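You operate a simulated robot arm through the tools that you are given. There is no shell and no other tool.

The job below is to be done with a simulated robot arm. You get a single attempt, and the scene is never put back.

Task
Put things in order on the top of the grey bench. At the end: the purple relay is on the small brown carton; the green cell from the top of the grey bench stands where the silver steel block stood; the orange lamp stands where the green cell stood; the silver steel block is on the grey plate; whatever was shut is shut again. Leave all else as you found it, and nothing knocked over.

It is judged by the outcome, as a careful person would: the job done as asked, and still so three seconds after it is handed in. It fails if anything else is knocked over, pushed out of place, dropped, spilled or broken.

Robot
A 7-joint arm with a two-finger parallel gripper, fixed in place. Base frame: the origin is at the foot of the arm, x ahead of it, y to its left, z up; the work surface is at about z = 0. Units: m, rad, N and s.
With the tool pointing down near the work surface it reaches from about 0.24 to 0.62 m from the base axis. Its first joint turns from -1.152 to 1.152 rad. Payload 2.6 kg.
Tool frame: the origin (TCP) lies between the finger pads and is the grasp point; the fingertips stand 0.03 m ahead of it; z points along the fingers, y is the line along which they close. The gripper opens to 0.094 m. The fingers are 0.028 m wide and 0.01 m thick; the gripper's body (0.05 by 0.096 m) begins 0.055 m behind the TCP.
Orientation is told as [roll, pitch, yaw] about the base's x, y, z axes, in that order, counted from this pose: with the fingers straight down and closing along the base's y, the tool's x points along the base's -x, its y along +y and its z along -z.

Tools
- The arm moves only by the tool drive_tool. Its argument "plan" is a list of rows, each a list of 7 numbers: the shift along the base's x, y, z in m, then the turn, a rotation vector about the base's x, y, z in rad, then the opening, from 0 (shut) to 1 (fully open). In form: [[tx, ty, tz, ax, ay, az, jaw], ...]. A call has 1 to 20 rows; each row is the pose to reach, as a shift and turn from the pose commanded when the call began. A row lasts 0.2 s, in which the tool goes at most 0.05 m and 0.15 rad; a call with a longer step from one row to the next is refused whole, and so is a gripper value outside its range. A pose out of reach is approached as far as the arm can. The call stops where the force on the tool passes 40 N (or 10 N more than at its start, if that is more) or the arm is blocked; 0.2 s more then pass. Each finger travels about 0.072 m/s and halts on what it meets, pressing with about 44 N; the grip force reading is that of the motor and also rises with nothing between the fingers. The clock runs only during rows and for 0.2 s after the last one: add rows that repeat a pose to give the fingers time. It gives the time, the measured TCP pose, the force on the tool (base axes), the opening and the grip force at its end, in the units of the frame above (readings bear some noise), with the torque about the TCP (base axes, N m) and any sound that the robot's microphone picked up, and new pictures: "views" is both (left out), scene, wrist or none.
- Cameras (640 x 400 px; columns grow to the right, rows downward): "scene" is fixed at [0.0479, 0.438, 0.5773]; the picture's right is [-0.66, -0.75, 0.00], its down [-0.33, 0.29, -0.90] and it looks along [0.67, -0.59, -0.44] (base axes); focal length 358 px, centre (320, 200). "wrist" rides on the gripper at [0.076, 0.014, -0.102] in the tool frame; the picture's right is [-0.18, 0.98, 0.00], its down [-0.75, -0.14, -0.64] and it looks along [-0.63, -0.12, 0.77] (tool axes); focal length 243 px, centre (320, 200). There is no depth. A picture from a camera that has moved, and an enlarged one, comes with that camera's place and axes in the base frame and with its lens.
- close_up(camera, box): a new picture of the part [left, top, right, bottom] of that camera's present view, enlarged. It takes no simulated time.
- job_done(): hands the job in; it is judged then, once.

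Nothing tells you positions but the pictures and the camera data. Unless the task says otherwise, let go and move clear before handing in.

The tools are called after ">>>" as a command line: name --pt "numbers of a row" for each row, then --argument value for the rest, lists and objects as JSON in quotes. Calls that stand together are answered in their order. drive_tool: Moves the arm, as the interface text tells. Its arguments: {"type":"object","properties":{"plan":{"type":"array","items":{"type":"array","items":{"type":"number"}}},"views":{"type":"string","enum":["both","scene","wrist","none"]}},"required":["plan"]} The other tools are called the same way: close_up (camera, box) takes an enlarged picture of a part of a camera's view; job_done () hands the job in.

At the start:

```text
time_s: 0.0
ee_pos: [0.4264, 0.0324, 0.3416]
ee_rot: [0.0, -0.001, 0.001]
ft_force: [-0.8, 0.4, 0.1]
torque: [0.0, 0.02, 0.03]
finger_gap: 0.0943
gripper_force: 0.1
```

scene: 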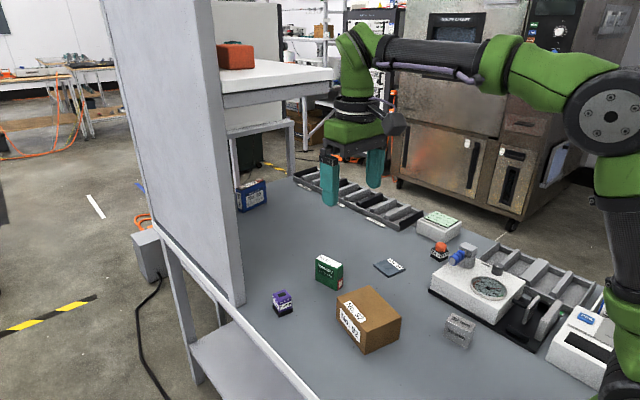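
wrist: 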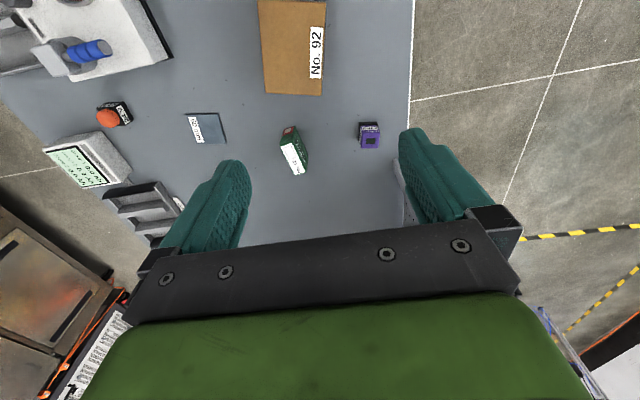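

I see a grey bench with a brown carton, a green cell, a purple relay, a grey plate, an orange-topped lamp, and a silver block near the front right. First I'll take enlarged views to locate everything precisely.

>>> close_up --camera "scene" --box '[220, 160, 540, 360]'

>>> close_up --camera "scene" --box '[400, 200, 640, 350]'

>>> close_up --camera "wrist" --box '[80, 0, 420, 212]'

>>> close_up --camera "scene" --box '[200, 20, 360, 220]'

```text
2.00 times, centred on (380, 260) of scene
camera zoom: at [0.0479, 0.438, 0.5773], right [-0.66, -0.75, 0.0], down [-0.33, 0.29, -0.9], along [0.67, -0.59, -0.44], focal length 716 px, centre (200, 80)
```

zoom: 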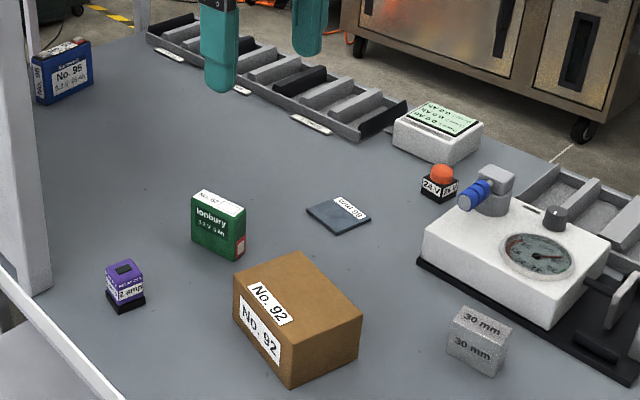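

```text
2.67 times, centred on (520, 275) of scene
camera zoom: at [0.0479, 0.438, 0.5773], right [-0.66, -0.75, 0.0], down [-0.33, 0.29, -0.9], along [0.67, -0.59, -0.44], focal length 954 px, centre (-213, 0)
```

zoom: 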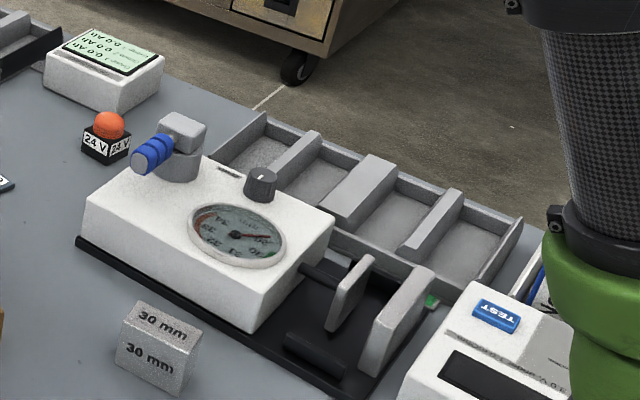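

```text
1.88 times, centred on (250, 106) of wrist
camera zoom: at [0.3488, 0.0469, 0.4451], right [0.18, 0.98, 0.0], down [0.75, -0.14, 0.64], along [0.63, -0.12, -0.77], focal length 457 px, centre (452, 377)
```

zoom: 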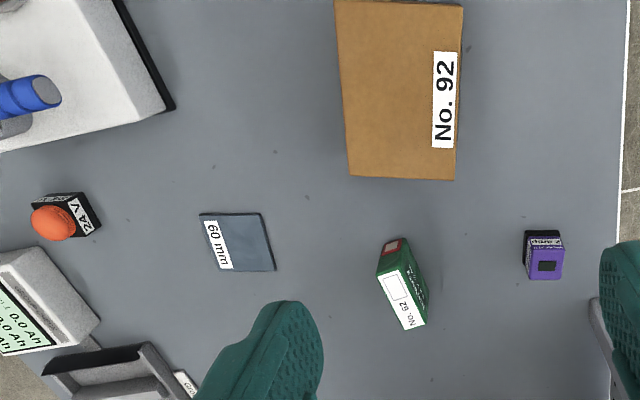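

```text
2.00 times, centred on (280, 120) of scene
camera zoom: at [0.0479, 0.438, 0.5773], right [-0.66, -0.75, 0.0], down [-0.33, 0.29, -0.9], along [0.67, -0.59, -0.44], focal length 716 px, centre (400, 360)
```

zoom: 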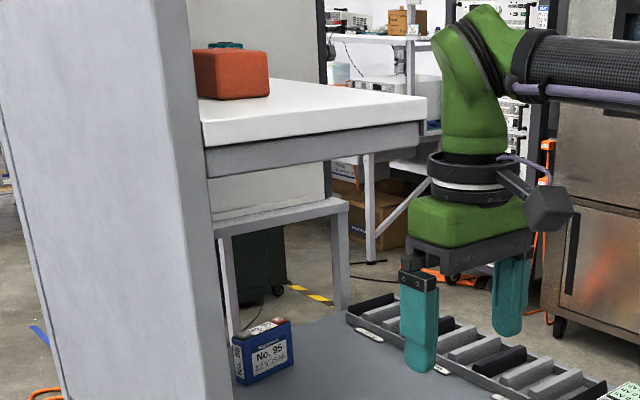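

The items are clear, so I'll take tighter enlargements of each one to measure positions and headings.

>>> close_up --camera "scene" --box '[430, 300, 494, 364]'

>>> close_up --camera "scene" --box '[300, 240, 364, 304]'

>>> close_up --camera "scene" --box '[260, 280, 308, 328]'

>>> close_up --camera "scene" --box '[360, 230, 464, 290]'

>>> close_up --camera "scene" --box '[320, 276, 416, 366]'

>>> close_up --camera "wrist" --box '[270, 110, 400, 190]'

>>> close_up --camera "wrist" --box '[80, 80, 240, 180]'

```text
6.25 times, centred on (462, 332) of scene
camera zoom: at [0.0479, 0.438, 0.5773], right [-0.66, -0.75, 0.0], down [-0.33, 0.29, -0.9], along [0.67, -0.59, -0.44], focal length 2236 px, centre (-568, -625)
```

zoom: 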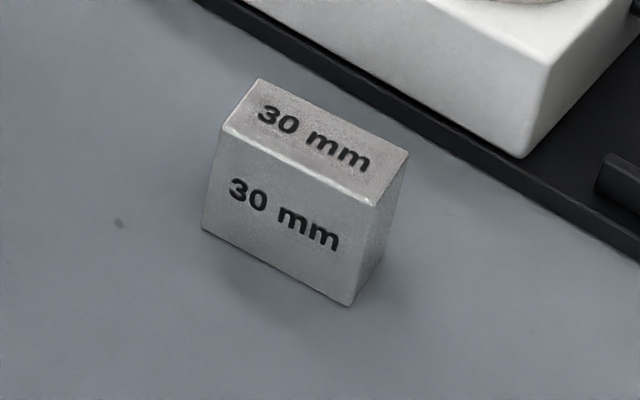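

```text
6.25 times, centred on (332, 272) of scene
camera zoom: at [0.0479, 0.438, 0.5773], right [-0.66, -0.75, 0.0], down [-0.33, 0.29, -0.9], along [0.67, -0.59, -0.44], focal length 2236 px, centre (245, -250)
```

zoom: 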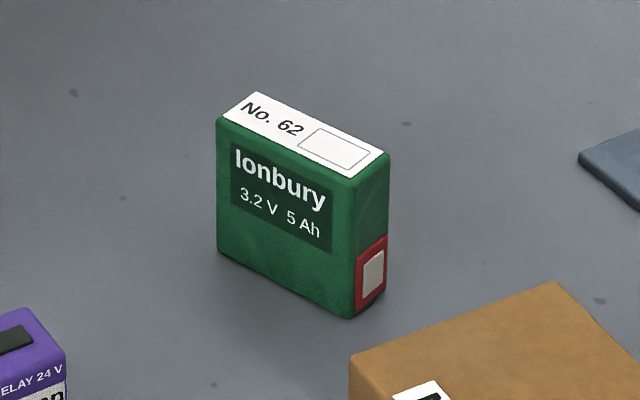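

```text
8.33 times, centred on (284, 304) of scene
camera zoom: at [0.0479, 0.438, 0.5773], right [-0.66, -0.75, 0.0], down [-0.33, 0.29, -0.9], along [0.67, -0.59, -0.44], focal length 2981 px, centre (620, -667)
```

zoom: 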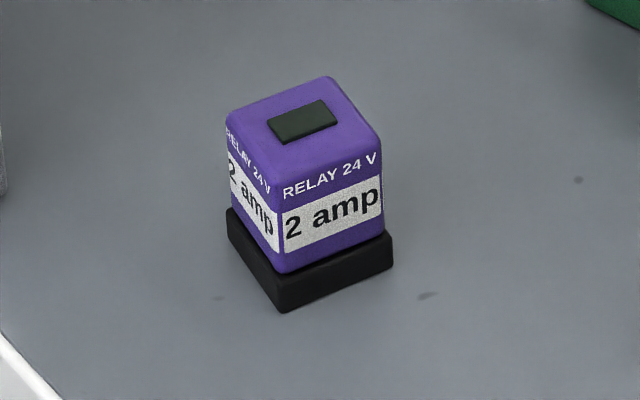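

```text
6.15 times, centred on (412, 260) of scene
camera zoom: at [0.0479, 0.438, 0.5773], right [-0.66, -0.75, 0.0], down [-0.33, 0.29, -0.9], along [0.67, -0.59, -0.44], focal length 2202 px, centre (-246, -169)
```

zoom: 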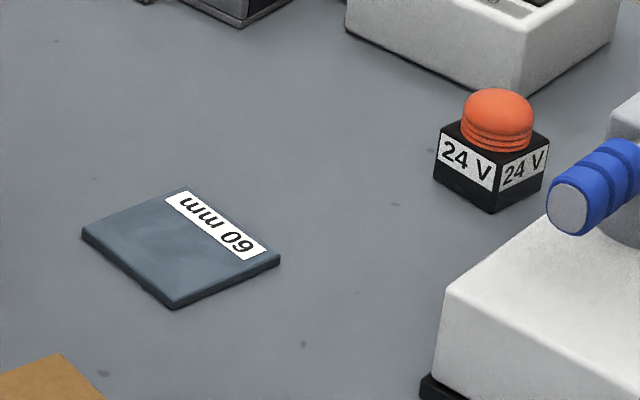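

```text
4.44 times, centred on (368, 321) of scene
camera zoom: at [0.0479, 0.438, 0.5773], right [-0.66, -0.75, 0.0], down [-0.33, 0.29, -0.9], along [0.67, -0.59, -0.44], focal length 1590 px, centre (107, -338)
```

zoom: 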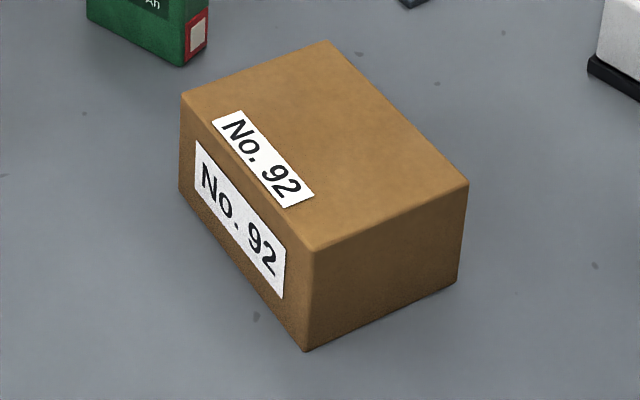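

```text
4.92 times, centred on (335, 150) of wrist
camera zoom: at [0.3488, 0.0469, 0.4451], right [0.18, 0.98, 0.0], down [0.75, -0.14, 0.64], along [0.63, -0.12, -0.77], focal length 1194 px, centre (246, 446)
```

zoom: 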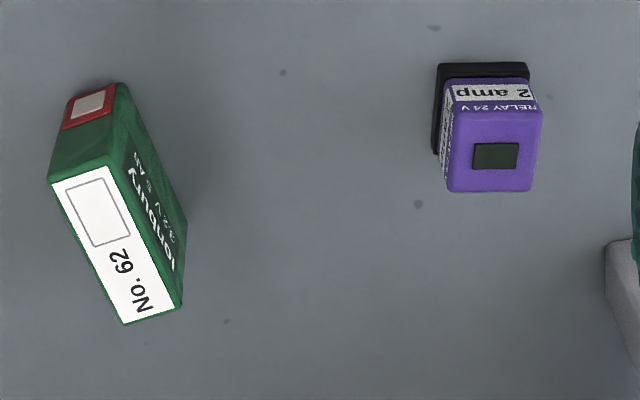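

```text
4.00 times, centred on (160, 130) of wrist
camera zoom: at [0.3488, 0.0469, 0.4451], right [0.18, 0.98, 0.0], down [0.75, -0.14, 0.64], along [0.63, -0.12, -0.77], focal length 970 px, centre (960, 480)
```

zoom: 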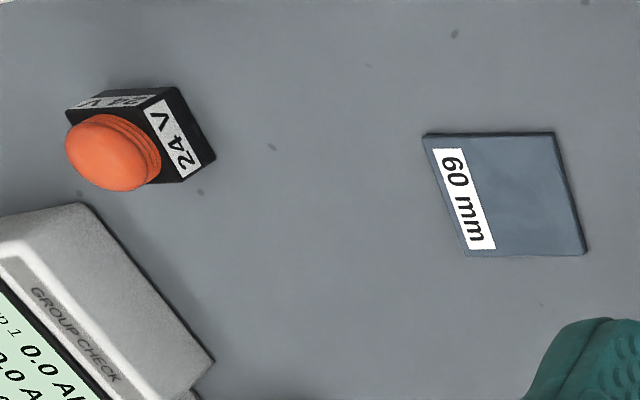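

I take the relay to be at about (0.563, 0.096), yaw about -0.18 rad, standing 45 mm high. The carton is centred near (0.403, -0.005) with its top at 0.06, the steel block near (0.262, -0.127), the cell near (0.563, -0.045), the plate near (0.503, -0.204) and the lamp near (0.443, -0.346). I'll hover over the relay first and check these against the wrist camera.

>>> drive_tool --pt "0 0 -0.045 0 0 -0.09 1" --pt "0 0 -0.09 0 0 -0.18 1" --pt "0 0 -0.135 0 0 -0.18 1" --pt "0.03 0.015 -0.17 0 0 -0.18 1" --pt "0.07 0.035 -0.18 0 0 -0.18 1" --pt "0.11 0.05 -0.18 0 0 -0.18 1" --pt "0.1366 0.0636 -0.18 0 0 -0.18 1" --pt "0.1366 0.0636 -0.18 0 0 -0.18 1" --views "both"

```text
time_s: 1.8
ee_pos: [0.5614, 0.0967, 0.1606]
ee_rot: [-0.001, 0.0, -0.18]
ft_force: [0.1, 0.4, -0.7]
torque: [0.01, -0.02, -0.01]
finger_gap: 0.0942
gripper_force: 0.0
camera wrist: at [0.4882, 0.1248, 0.2637], right [0.36, 0.93, 0.0], down [0.72, -0.27, 0.64], along [0.6, -0.23, -0.77], focal length 243 px, centre (320, 200)
```

scene: 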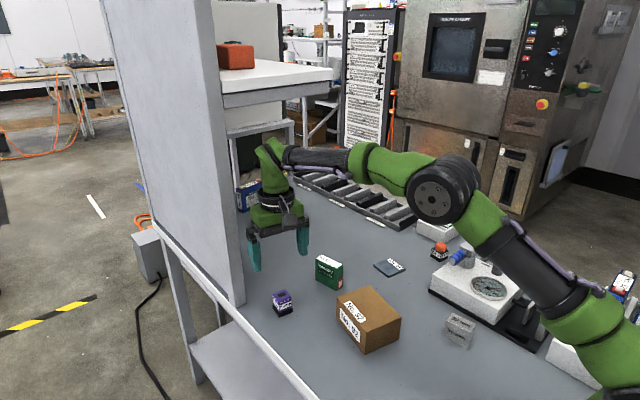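
wrist: 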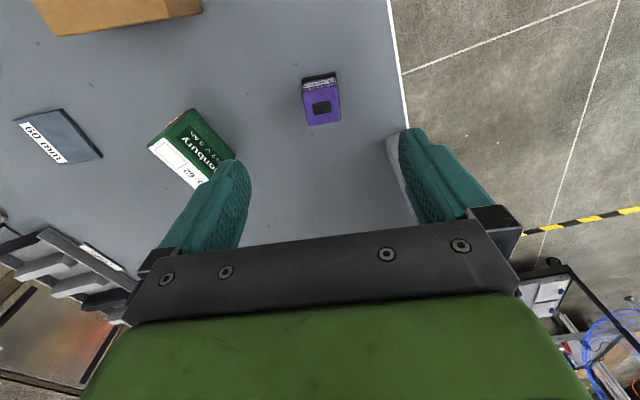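

The hover went as planned. I'll enlarge the relay in the wrist view to refine its centre before descending.

>>> close_up --camera "wrist" --box '[288, 60, 368, 130]'

>>> close_up --camera "wrist" --box '[130, 90, 260, 200]'

```text
5.71 times, centred on (328, 95) of wrist
camera zoom: at [0.4882, 0.1248, 0.2637], right [0.36, 0.93, 0.0], down [0.72, -0.27, 0.64], along [0.6, -0.23, -0.77], focal length 1386 px, centre (274, 800)
```

zoom: 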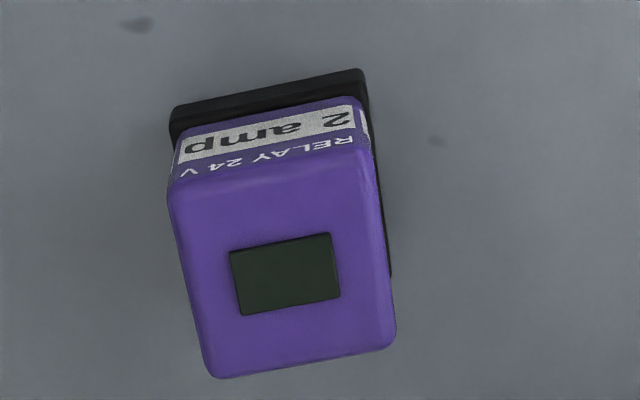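

```text
3.64 times, centred on (195, 145) of wrist
camera zoom: at [0.4882, 0.1248, 0.2637], right [0.36, 0.93, 0.0], down [0.72, -0.27, 0.64], along [0.6, -0.23, -0.77], focal length 882 px, centre (774, 400)
```

zoom: 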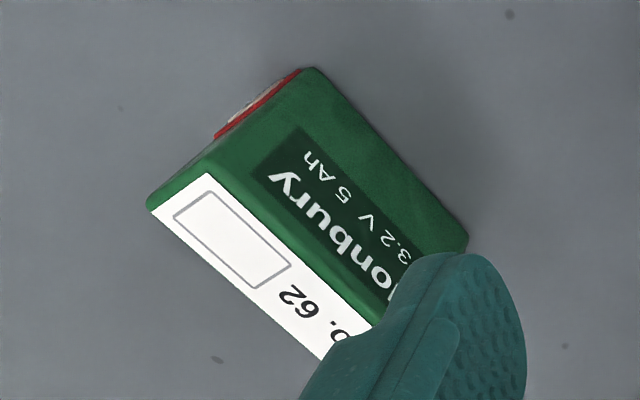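

The wrist view puts the relay at about (0.5585, 0.100) and confirms yaw -0.18. I'll descend around it with the fingers open and check before closing.

>>> drive_tool --pt "-0.0037 0.0037 -0.03 0 0 0 1" --pt "-0.0037 0.0037 -0.06 0 0 0 1" --pt "-0.0037 0.0037 -0.085 0 0 0 1" --pt "-0.0037 0.0037 -0.1 0 0 0 1" --pt "-0.0037 0.0037 -0.113 0 0 0 1" --pt "-0.0037 0.0037 -0.113 0 0 0 1" --views "both"

```text
time_s: 3.2
ee_pos: [0.5577, 0.1012, 0.048]
ee_rot: [0.0, -0.002, -0.183]
ft_force: [-0.3, -1.0, -0.6]
torque: [-0.03, 0.01, -0.02]
finger_gap: 0.0943
gripper_force: 0.0
camera wrist: at [0.4848, 0.1279, 0.1522], right [0.36, 0.93, 0.0], down [0.72, -0.27, 0.64], along [0.6, -0.23, -0.77], focal length 243 px, centre (320, 200)
```

scene: 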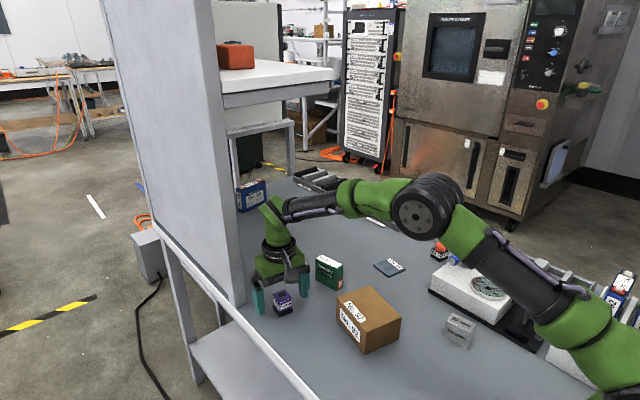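
wrist: 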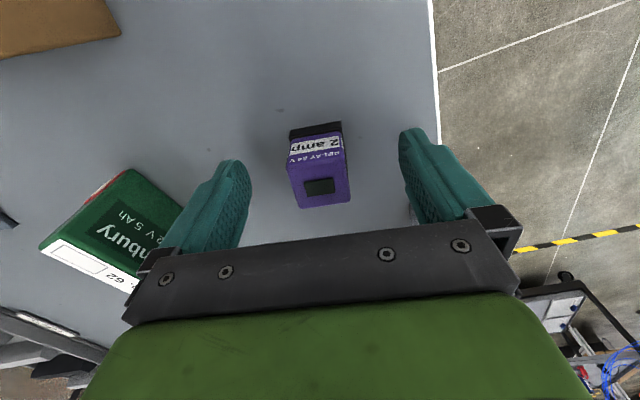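

The relay is centred between the fingers. Next I close the gripper and lift a little to check the grip.

>>> drive_tool --pt "0 0 0 0 0 0 0" --pt "0 0 0 0 0 0 0" --pt "0 0 0 0 0 0 0" --pt "0 0 0 0 0 0 0" --pt "0 0 0 0 0 0 0" --pt "0 0 0.01 0 0 0 0" --pt "0 0 0.03 0 0 0 0" --pt "0 0 0.06 0 0 0 0" --pt "0 0 0.09 0 0 0 0" --pt "0 0 0.09 0 0 0 0" --views "both"

```text
time_s: 5.4
ee_pos: [0.5582, 0.1005, 0.1413]
ee_rot: [-0.001, 0.001, -0.18]
ft_force: [-0.4, 0.1, -0.6]
torque: [0.02, 0.04, 0.05]
finger_gap: 0.031
gripper_force: 43.9
camera wrist: at [0.4859, 0.1277, 0.2434], right [0.36, 0.93, 0.0], down [0.72, -0.27, 0.64], along [0.6, -0.23, -0.77], focal length 243 px, centre (320, 200)
```

scene: 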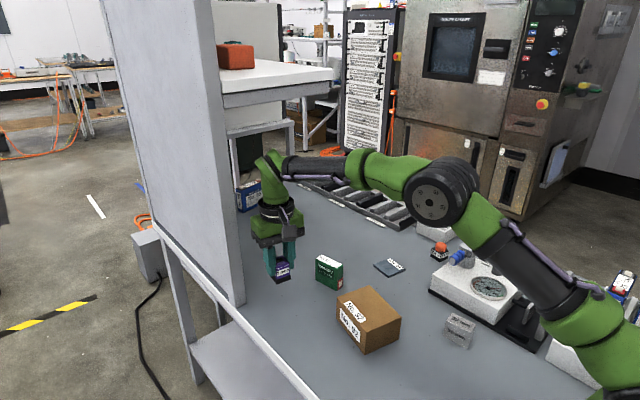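
wrist: 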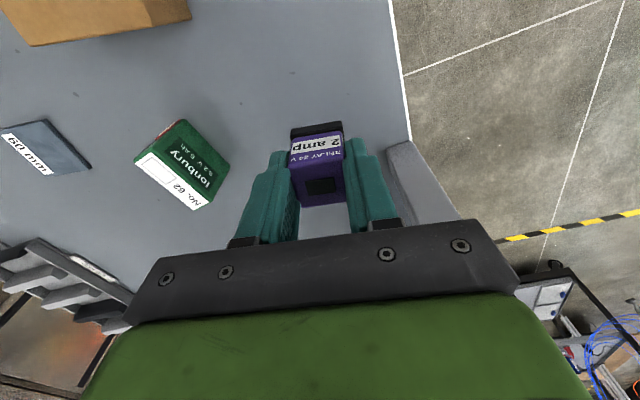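

The relay is held (gap 31 mm). I'll use this view to refine the cell's position, then carry the relay over the carton.

>>> close_up --camera "wrist" --box '[120, 105, 248, 215]'

>>> drive_tool --pt "-0.03 -0.018 0.02 0 0 0 0" --pt "-0.065 -0.04 0.03 0 0 0 0" --pt "-0.1 -0.063 0.03 0 0 0 0" --pt "-0.135 -0.085 0.03 0 0 0 0" --pt "-0.16 -0.1025 0.03 0 0 0 0" --pt "-0.16 -0.1025 0.03 0 0 0 0" --views "both"

```text
3.64 times, centred on (184, 160) of wrist
camera zoom: at [0.4859, 0.1277, 0.2434], right [0.36, 0.93, 0.0], down [0.72, -0.27, 0.64], along [0.6, -0.23, -0.77], focal length 882 px, centre (814, 346)
```

zoom: 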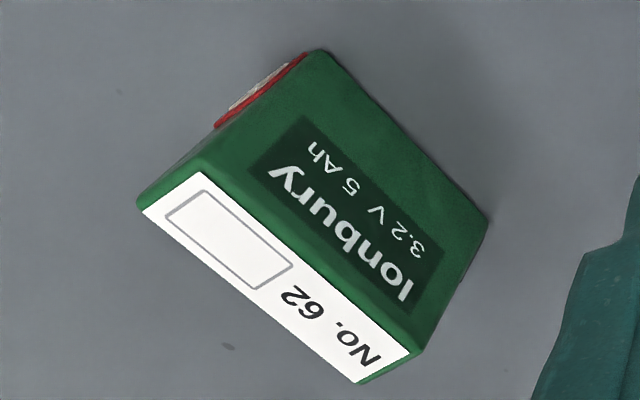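

```text
time_s: 6.8
ee_pos: [0.3969, 0.0004, 0.1678]
ee_rot: [0.001, 0.001, -0.181]
ft_force: [1.4, 0.0, -1.1]
torque: [0.03, 0.03, -0.06]
finger_gap: 0.0311
gripper_force: 44.4
camera wrist: at [0.3234, 0.0276, 0.27], right [0.36, 0.93, 0.0], down [0.72, -0.27, 0.64], along [0.6, -0.23, -0.77], focal length 243 px, centre (320, 200)
```

scene: 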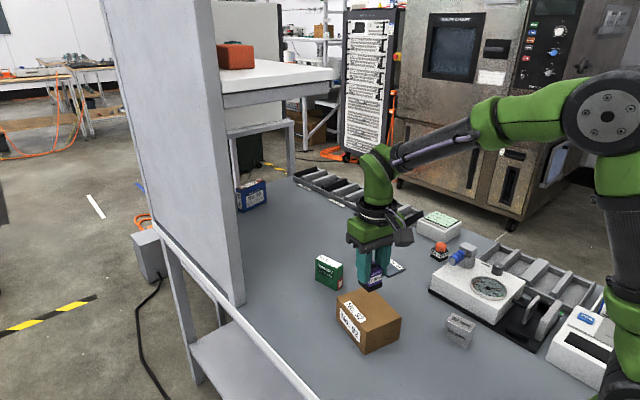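
wrist: 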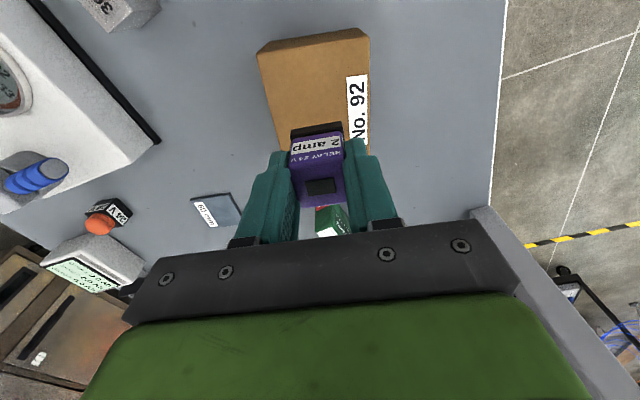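

The relay hovers over the carton. I'll zoom in to check the carton's outline from here before lowering.

>>> close_up --camera "wrist" --box '[236, 10, 396, 160]'

>>> close_up --camera "scene" --box '[320, 200, 430, 360]'

>>> close_up --camera "wrist" --box '[60, 130, 260, 290]'

```text
2.67 times, centred on (316, 85) of wrist
camera zoom: at [0.3234, 0.0276, 0.27], right [0.36, 0.93, 0.0], down [0.72, -0.27, 0.64], along [0.6, -0.23, -0.77], focal length 647 px, centre (331, 507)
```

zoom: 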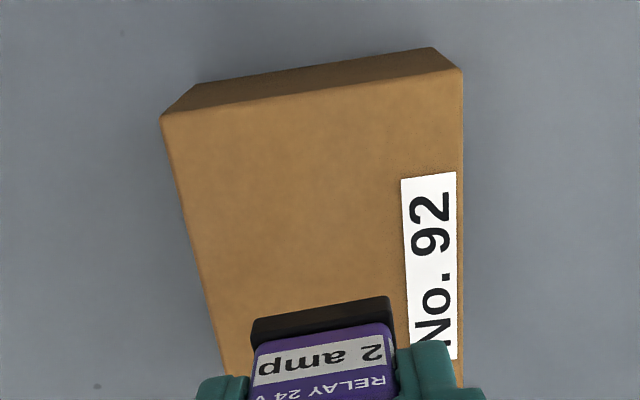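

```text
2.50 times, centred on (375, 280) of scene
camera zoom: at [0.0479, 0.438, 0.5773], right [-0.66, -0.75, 0.0], down [-0.33, 0.29, -0.9], along [0.67, -0.59, -0.44], focal length 894 px, centre (182, 0)
```

zoom: 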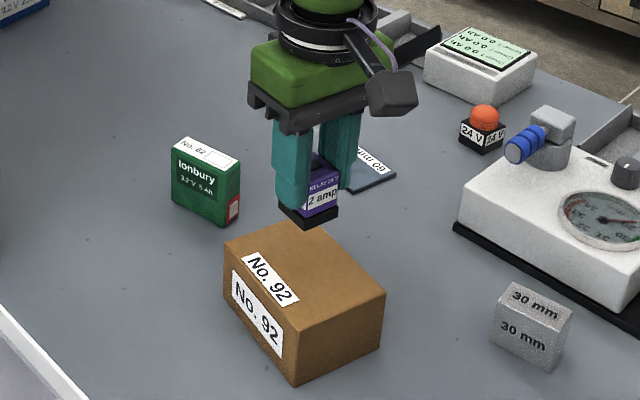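

```text
2.50 times, centred on (160, 210) of wrist
camera zoom: at [0.3234, 0.0276, 0.27], right [0.36, 0.93, 0.0], down [0.72, -0.27, 0.64], along [0.6, -0.23, -0.77], focal length 606 px, centre (720, 175)
```

zoom: 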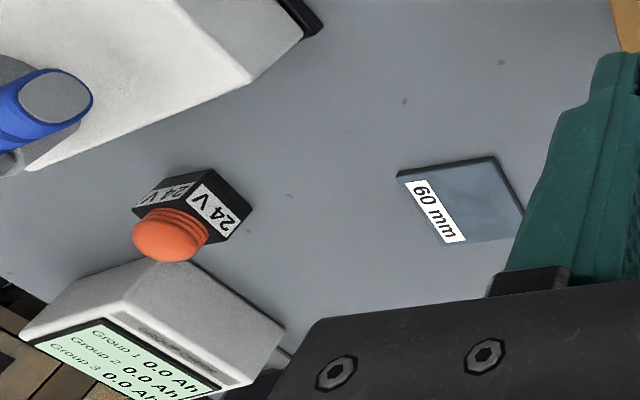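

Carton centre works out at (0.399, 0.000), directly beneath the relay, with the top at about 60 mm. I'll lower it to just above the surface and watch the force.

>>> drive_tool --pt "0.002 0 -0.03 0 0 0 0" --pt "0.002 0 -0.045 0 0 0 0" --pt "0.002 0 -0.052 0 0 0 0" --pt "0.002 0 -0.056 0 0 0 0" --pt "0.002 0 -0.058 0 0 0 0" --pt "0.002 0 -0.058 0 0 0 0" --views "both"

>>> close_up --camera "scene" --box '[330, 220, 420, 300]'

```text
time_s: 8.2
ee_pos: [0.4001, -0.0024, 0.1115]
ee_rot: [0.0, 0.001, -0.181]
ft_force: [-1.7, 0.0, 5.2]
torque: [-0.01, 0.03, 0.0]
finger_gap: 0.031
gripper_force: 44.1
camera wrist: at [0.3274, 0.0255, 0.2149], right [0.36, 0.93, 0.0], down [0.72, -0.27, 0.64], along [0.6, -0.23, -0.77], focal length 243 px, centre (320, 200)
```

scene: 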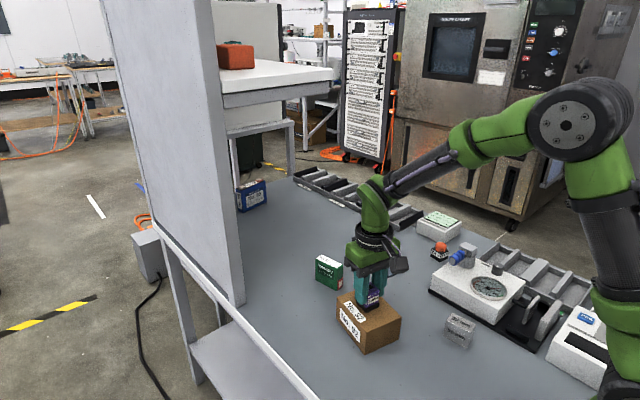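
wrist: 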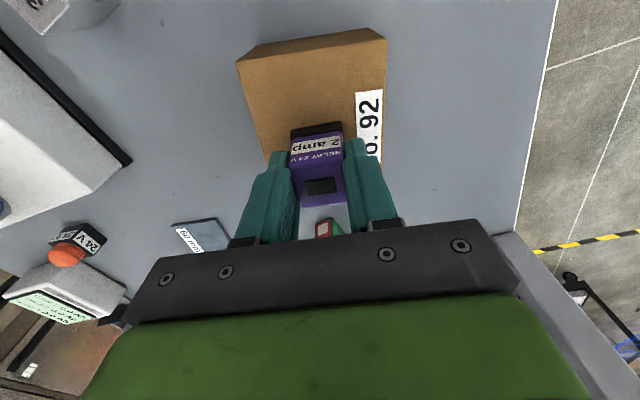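

```text
5.00 times, centred on (375, 260) of scene
camera zoom: at [0.0479, 0.438, 0.5773], right [-0.66, -0.75, 0.0], down [-0.33, 0.29, -0.9], along [0.67, -0.59, -0.44], focal length 1789 px, centre (45, -100)
```

zoom: 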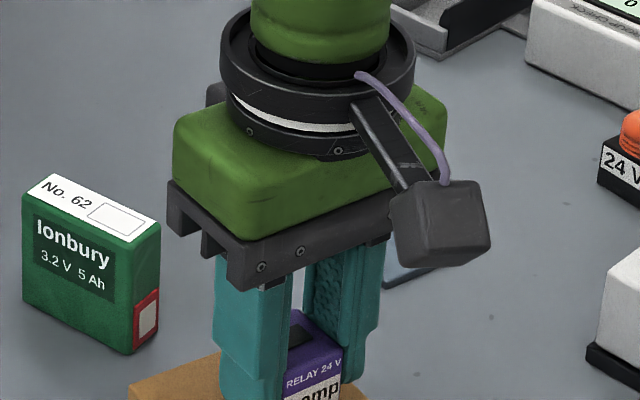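

Contact is felt (about 5 N upward), so the relay is on the carton. I'll release it and lift straight up.

>>> drive_tool --pt "0 0 0 0 0 0 0.5" --pt "0 0 0 0 0 0 0.8" --pt "0 0 0 0 0 0 0.8" --pt "0 0 0 0 0 0 0.8" --pt "0 0 0.01 0 0 0 0.8" --pt "0 0 0.03 0 0 0 0.8" --pt "0 0 0.06 0 0 0 0.8" --pt "0 0 0.09 0 0 0 0.8" --pt "0 0 0.09 0 0 0 0.8" --views "both"

>>> close_up --camera "scene" --box '[310, 240, 420, 360]'

>>> close_up --camera "wrist" --box '[220, 10, 420, 160]'

```text
time_s: 10.2
ee_pos: [0.3997, -0.0024, 0.2008]
ee_rot: [-0.001, -0.001, -0.179]
ft_force: [-0.4, -0.1, -0.4]
torque: [-0.01, 0.01, -0.03]
finger_gap: 0.0752
gripper_force: 0.1
camera wrist: at [0.327, 0.0242, 0.3049], right [0.36, 0.93, 0.0], down [0.72, -0.27, 0.64], along [0.6, -0.23, -0.77], focal length 243 px, centre (320, 200)
```

scene: 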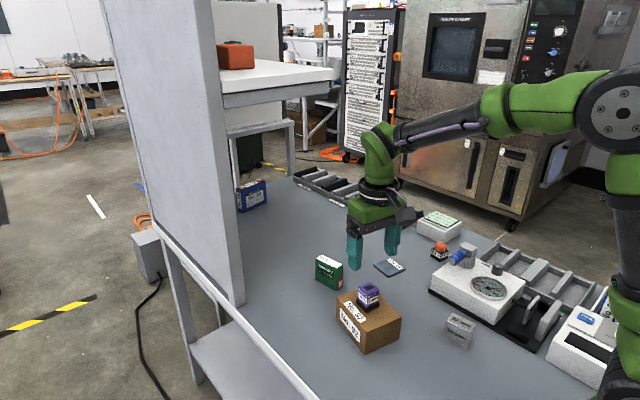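
wrist: 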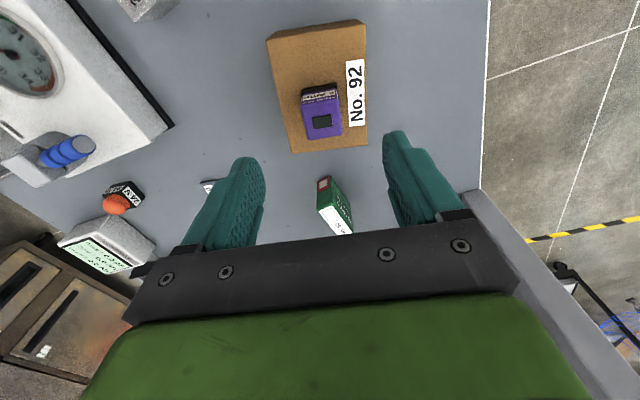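

```text
3.33 times, centred on (365, 300) of scene
camera zoom: at [0.0479, 0.438, 0.5773], right [-0.66, -0.75, 0.0], down [-0.33, 0.29, -0.9], along [0.67, -0.59, -0.44], focal length 1192 px, centre (170, -133)
```

zoom: 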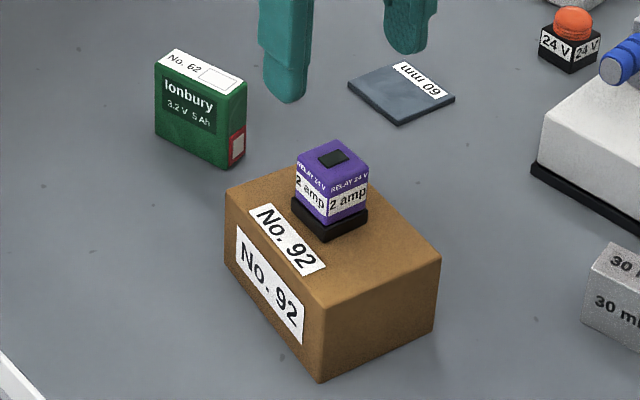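

```text
2.67 times, centred on (320, 85) of wrist
camera zoom: at [0.327, 0.0242, 0.3049], right [0.36, 0.93, 0.0], down [0.72, -0.27, 0.64], along [0.6, -0.23, -0.77], focal length 647 px, centre (320, 507)
```

zoom: 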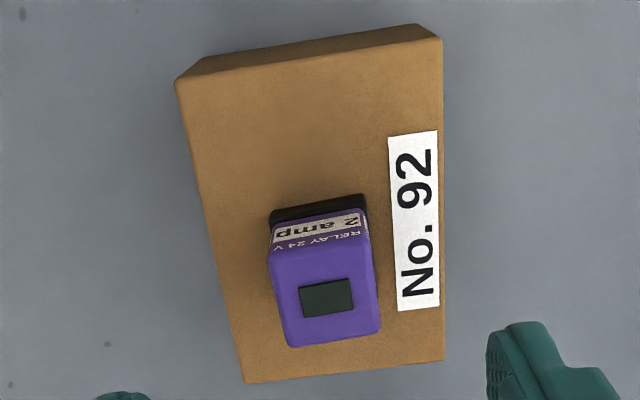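

The relay is standing on the carton. Next I hover over the steel block, turning to its heading of about +0.15 rad.

>>> drive_tool --pt "-0.028 -0.0243 0 0 0 0.07 0.8" --pt "-0.056 -0.0486 0 0 0 0.14 0.8" --pt "-0.084 -0.073 0 0 0 0.21 0.8" --pt "-0.112 -0.097 0 0 0 0.28 0.8" --pt "-0.14 -0.1215 0 0 0 0.33 0.8" --pt "-0.14 -0.1215 0 0 0 0.33 0.8" --views "both"

>>> close_up --camera "wrist" --box '[240, 30, 400, 150]'

```text
time_s: 11.6
ee_pos: [0.2638, -0.1222, 0.2028]
ee_rot: [0.0, 0.0, 0.152]
ft_force: [0.8, 0.3, -0.8]
torque: [0.03, 0.01, 0.0]
finger_gap: 0.0753
gripper_force: 0.1
camera wrist: at [0.185, -0.1206, 0.3063], right [0.03, 1.0, 0.0], down [0.77, -0.03, 0.64], along [0.64, -0.02, -0.77], focal length 243 px, centre (320, 200)
```

scene: 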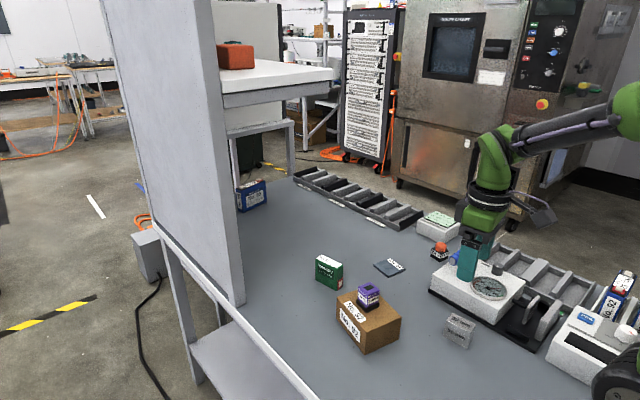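
wrist: 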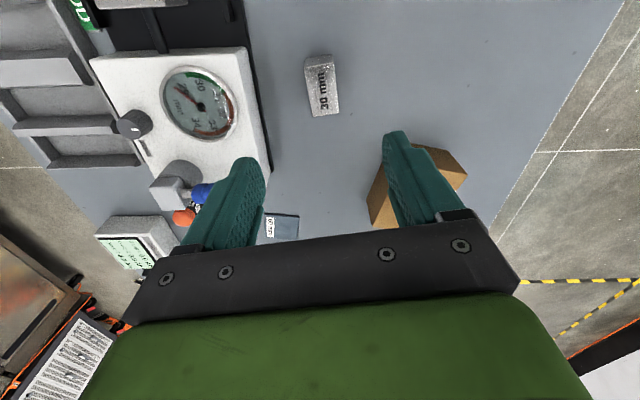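

```text
3.33 times, centred on (320, 90) of wrist
camera zoom: at [0.185, -0.1206, 0.3063], right [0.03, 1.0, 0.0], down [0.77, -0.03, 0.64], along [0.64, -0.02, -0.77], focal length 809 px, centre (320, 567)
```

zoom: 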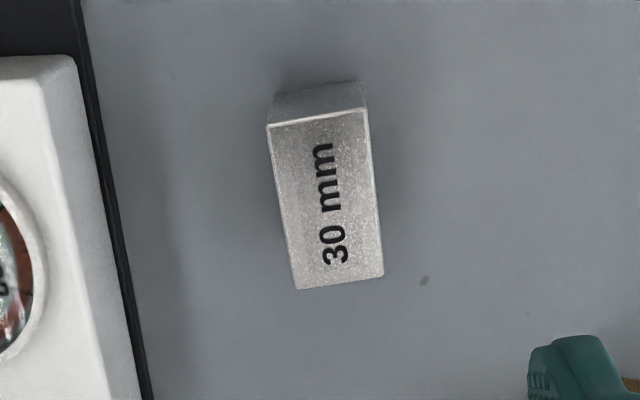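

The block's top face puts its centre near (0.259, -0.120) with a heading of about +0.12 rad. I'll come down to just above it and check alignment again.

>>> drive_tool --pt "-0.003 0.002 -0.03 0 0 -0.03 0.8" --pt "-0.003 0.002 -0.06 0 0 -0.03 0.8" --pt "-0.003 0.002 -0.09 0 0 -0.03 0.8" --pt "-0.003 0.002 -0.11 0 0 -0.03 0.8" --pt "-0.003 0.002 -0.11 0 0 -0.03 0.8" --views "both"

>>> close_up --camera "wrist" --box '[220, 60, 420, 210]'

>>> close_up --camera "scene" --box '[410, 240, 530, 360]'

```text
time_s: 12.8
ee_pos: [0.258, -0.1216, 0.0935]
ee_rot: [-0.001, -0.001, 0.117]
ft_force: [0.5, -0.4, 1.0]
torque: [-0.01, -0.03, -0.04]
finger_gap: 0.0753
gripper_force: 0.0
camera wrist: at [0.1795, -0.1163, 0.1963], right [0.07, 1.0, 0.0], down [0.76, -0.05, 0.64], along [0.64, -0.04, -0.77], focal length 243 px, centre (320, 200)
```

scene: 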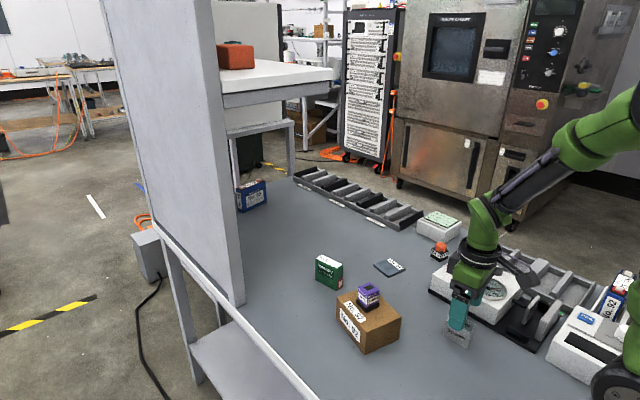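
wrist: 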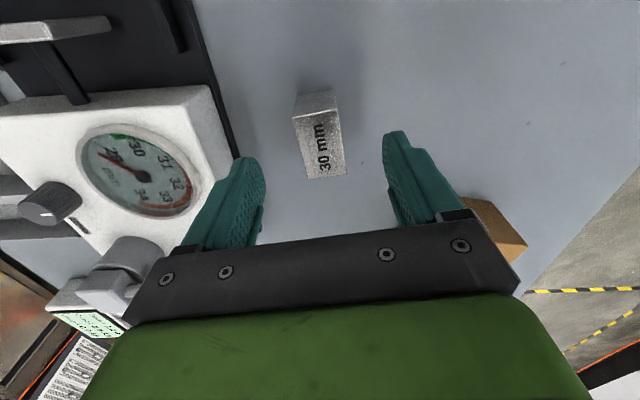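

```text
2.67 times, centred on (320, 135) of wrist
camera zoom: at [0.1795, -0.1163, 0.1963], right [0.07, 1.0, 0.0], down [0.76, -0.05, 0.64], along [0.64, -0.04, -0.77], focal length 647 px, centre (320, 373)
```

zoom: 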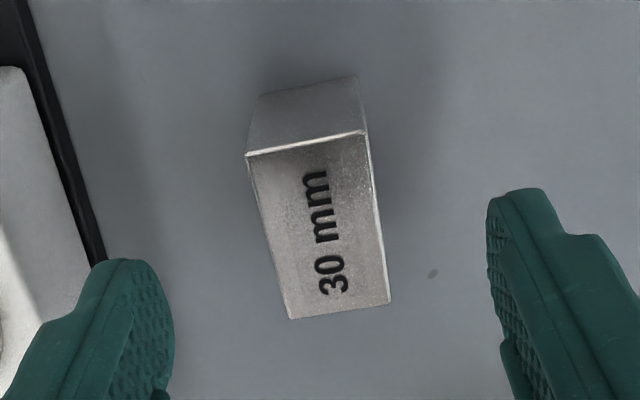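

```text
3.33 times, centred on (470, 300) of scene
camera zoom: at [0.0479, 0.438, 0.5773], right [-0.66, -0.75, 0.0], down [-0.33, 0.29, -0.9], along [0.67, -0.59, -0.44], focal length 1192 px, centre (-180, -133)
```

zoom: 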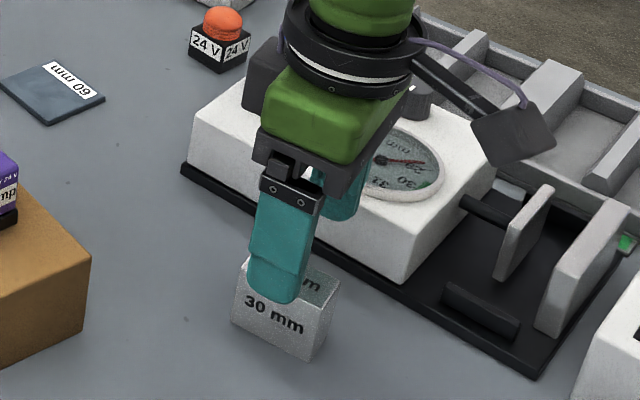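

The tool is aligned with the block (yaw about 0.12, centred to within about 2 mm). I'll go down and check before closing.

>>> drive_tool --pt "0.002 0.0005 -0.02 0 0 0 0.8" --pt "0.002 0.0005 -0.035 0 0 0 0.8" --pt "0.002 0.0005 -0.045 0 0 0 0.8" --pt "0.002 0.0005 -0.054 0 0 0 0.8" --pt "0.002 0.0005 -0.054 0 0 0 0.8" --views "both"

```text
time_s: 14.0
ee_pos: [0.2588, -0.12, 0.0385]
ee_rot: [0.0, 0.001, 0.118]
ft_force: [-0.1, 0.7, -0.2]
torque: [-0.02, 0.01, -0.02]
finger_gap: 0.0752
gripper_force: 0.2
camera wrist: at [0.1815, -0.1161, 0.1406], right [0.07, 1.0, 0.0], down [0.77, -0.05, 0.64], along [0.64, -0.04, -0.77], focal length 243 px, centre (320, 200)
```

scene: 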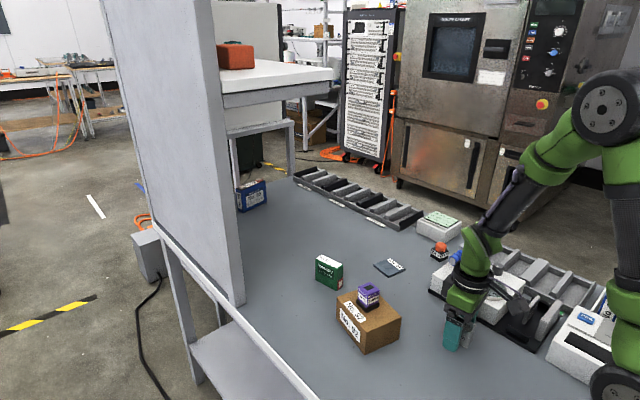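
wrist: 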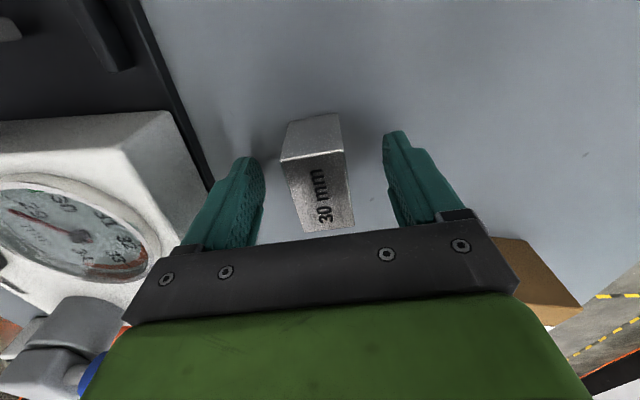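

The block sits squarely between the fingers. I'll close and lift gently.

>>> drive_tool --pt "0 0 0 0 0 0 0" --pt "0 0 0 0 0 0 0" --pt "0 0 0 0 0 0 0" --pt "0 0 0 0 0 0 0" --pt "0 0 0.008 0 0 0 0" --pt "0 0 0.025 0 0 0 0" --pt "0 0 0.05 0 0 0 0" --pt "0 0 0.08 0 0 0 0" --pt "0 0 0.11 0 0 0 0" --pt "0 0 0.12 0 0 0 0" --pt "0 0 0.12 0 0 0 0" --views "both"

```text
time_s: 16.4
ee_pos: [0.261, -0.1226, 0.1573]
ee_rot: [0.0, 0.0, 0.119]
ft_force: [0.3, -0.2, -5.6]
torque: [-0.01, -0.02, 0.03]
finger_gap: 0.0344
gripper_force: 43.8
camera wrist: at [0.1823, -0.1171, 0.2611], right [0.07, 1.0, 0.0], down [0.77, -0.05, 0.64], along [0.64, -0.04, -0.77], focal length 243 px, centre (320, 200)
```

scene: 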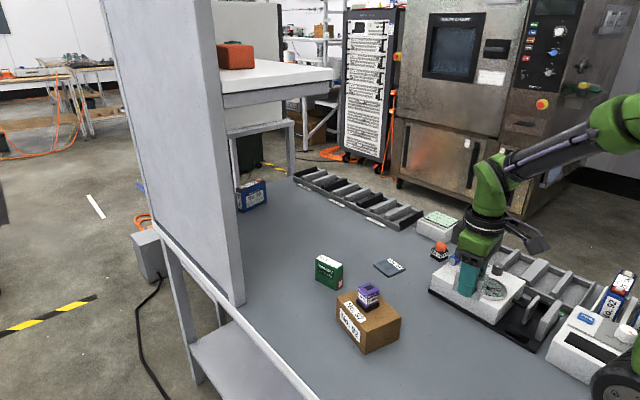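
wrist: 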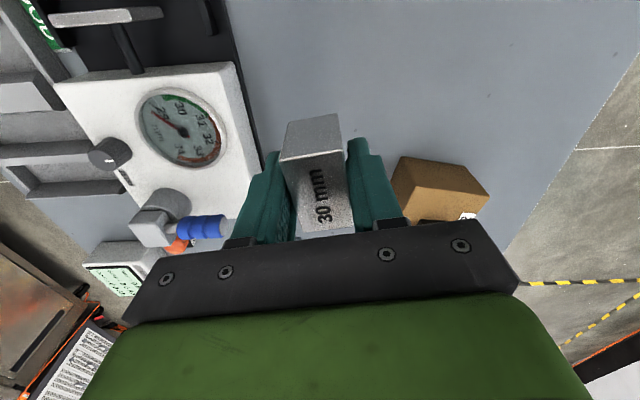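

The block is held (about 5.6 N of weight showing). The gap reads a bit wider than expected, so I'll look closely at how it sits in the fingers.

>>> close_up --camera "wrist" --box '[230, 100, 410, 250]'

>>> close_up --camera "scene" --box '[420, 190, 540, 320]'

```text
2.67 times, centred on (320, 175) of wrist
camera zoom: at [0.1823, -0.1171, 0.2611], right [0.07, 1.0, 0.0], down [0.77, -0.05, 0.64], along [0.64, -0.04, -0.77], focal length 647 px, centre (320, 267)
```

zoom: 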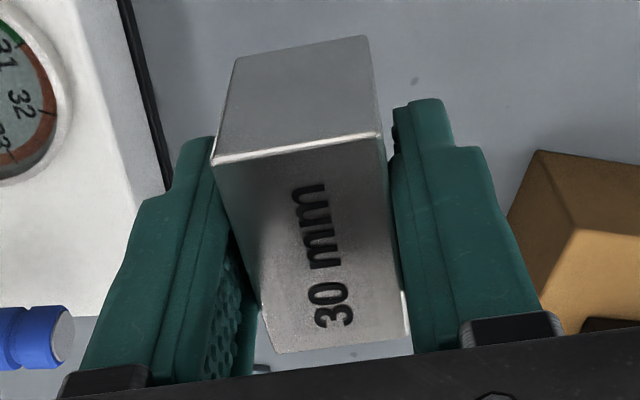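

```text
3.08 times, centred on (480, 255) of scene
camera zoom: at [0.0479, 0.438, 0.5773], right [-0.66, -0.75, 0.0], down [-0.33, 0.29, -0.9], along [0.67, -0.59, -0.44], focal length 1101 px, centre (-172, 31)
```

zoom: 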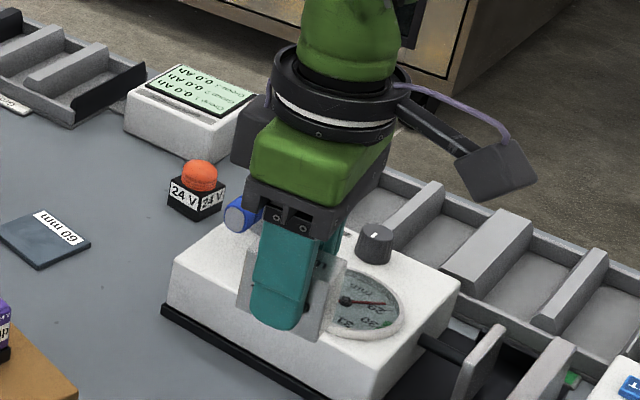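

The block is aligned with the fingers and held firmly. The plate centre comes out near (0.497, -0.199), yaw about -0.16, from two views. I'll carry the block there and hover.

>>> drive_tool --pt "0.035 0 0 0 0 -0.04 0" --pt "0.08 -0.005 0 0 0 -0.09 0" --pt "0.125 -0.02 0 0 0 -0.14 0" --pt "0.168 -0.04 0 0 0 -0.19 0" --pt "0.205 -0.06 0 0 0 -0.24 0" --pt "0.2345 -0.076 0 0 0 -0.279 0" --pt "0.2345 -0.076 0 0 0 -0.279 0" --views "both"

>>> close_up --camera "wrist" --box '[200, 40, 440, 240]'

>>> close_up --camera "scene" --box '[340, 170, 460, 290]'

```text
time_s: 18.0
ee_pos: [0.4934, -0.1964, 0.1578]
ee_rot: [0.0, 0.003, -0.159]
ft_force: [-1.1, 0.0, -5.7]
torque: [-0.06, 0.01, 0.01]
finger_gap: 0.0343
gripper_force: 44.0
camera wrist: at [0.419, -0.1696, 0.2619], right [0.34, 0.94, 0.0], down [0.72, -0.26, 0.64], along [0.6, -0.22, -0.77], focal length 243 px, centre (320, 200)
```

scene: 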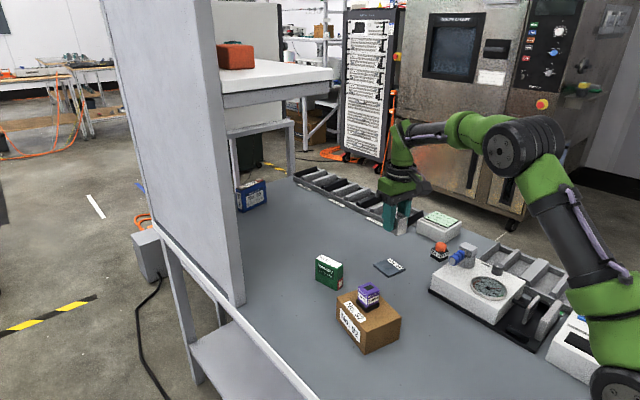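
wrist: 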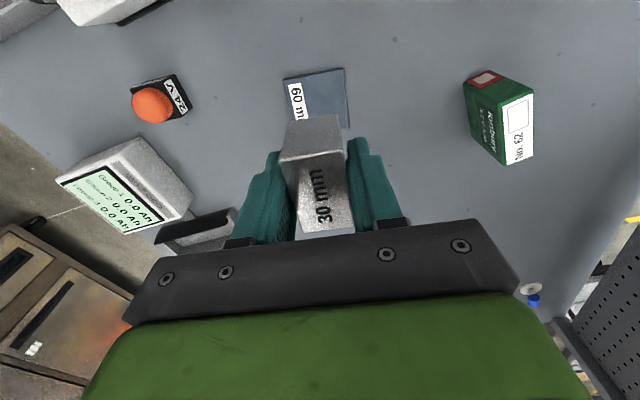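

```text
2.00 times, centred on (320, 140) of wrist
camera zoom: at [0.419, -0.1696, 0.2619], right [0.34, 0.94, 0.0], down [0.72, -0.26, 0.64], along [0.6, -0.22, -0.77], focal length 485 px, centre (320, 320)
```

zoom: 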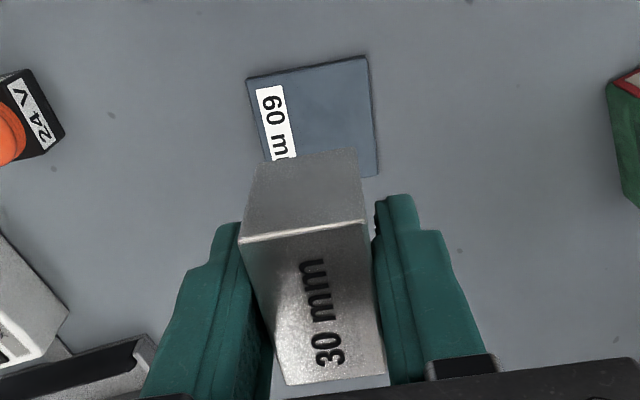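

```text
3.33 times, centred on (400, 230) of scene
camera zoom: at [0.048, 0.438, 0.5773], right [-0.66, -0.75, 0.0], down [-0.33, 0.29, -0.9], along [0.67, -0.59, -0.44], focal length 1192 px, centre (53, 100)
```

zoom: 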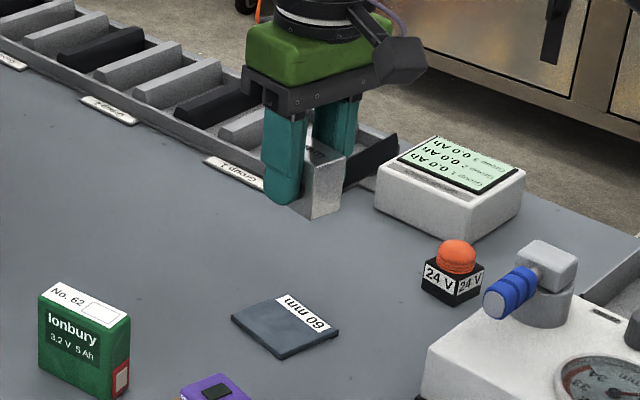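

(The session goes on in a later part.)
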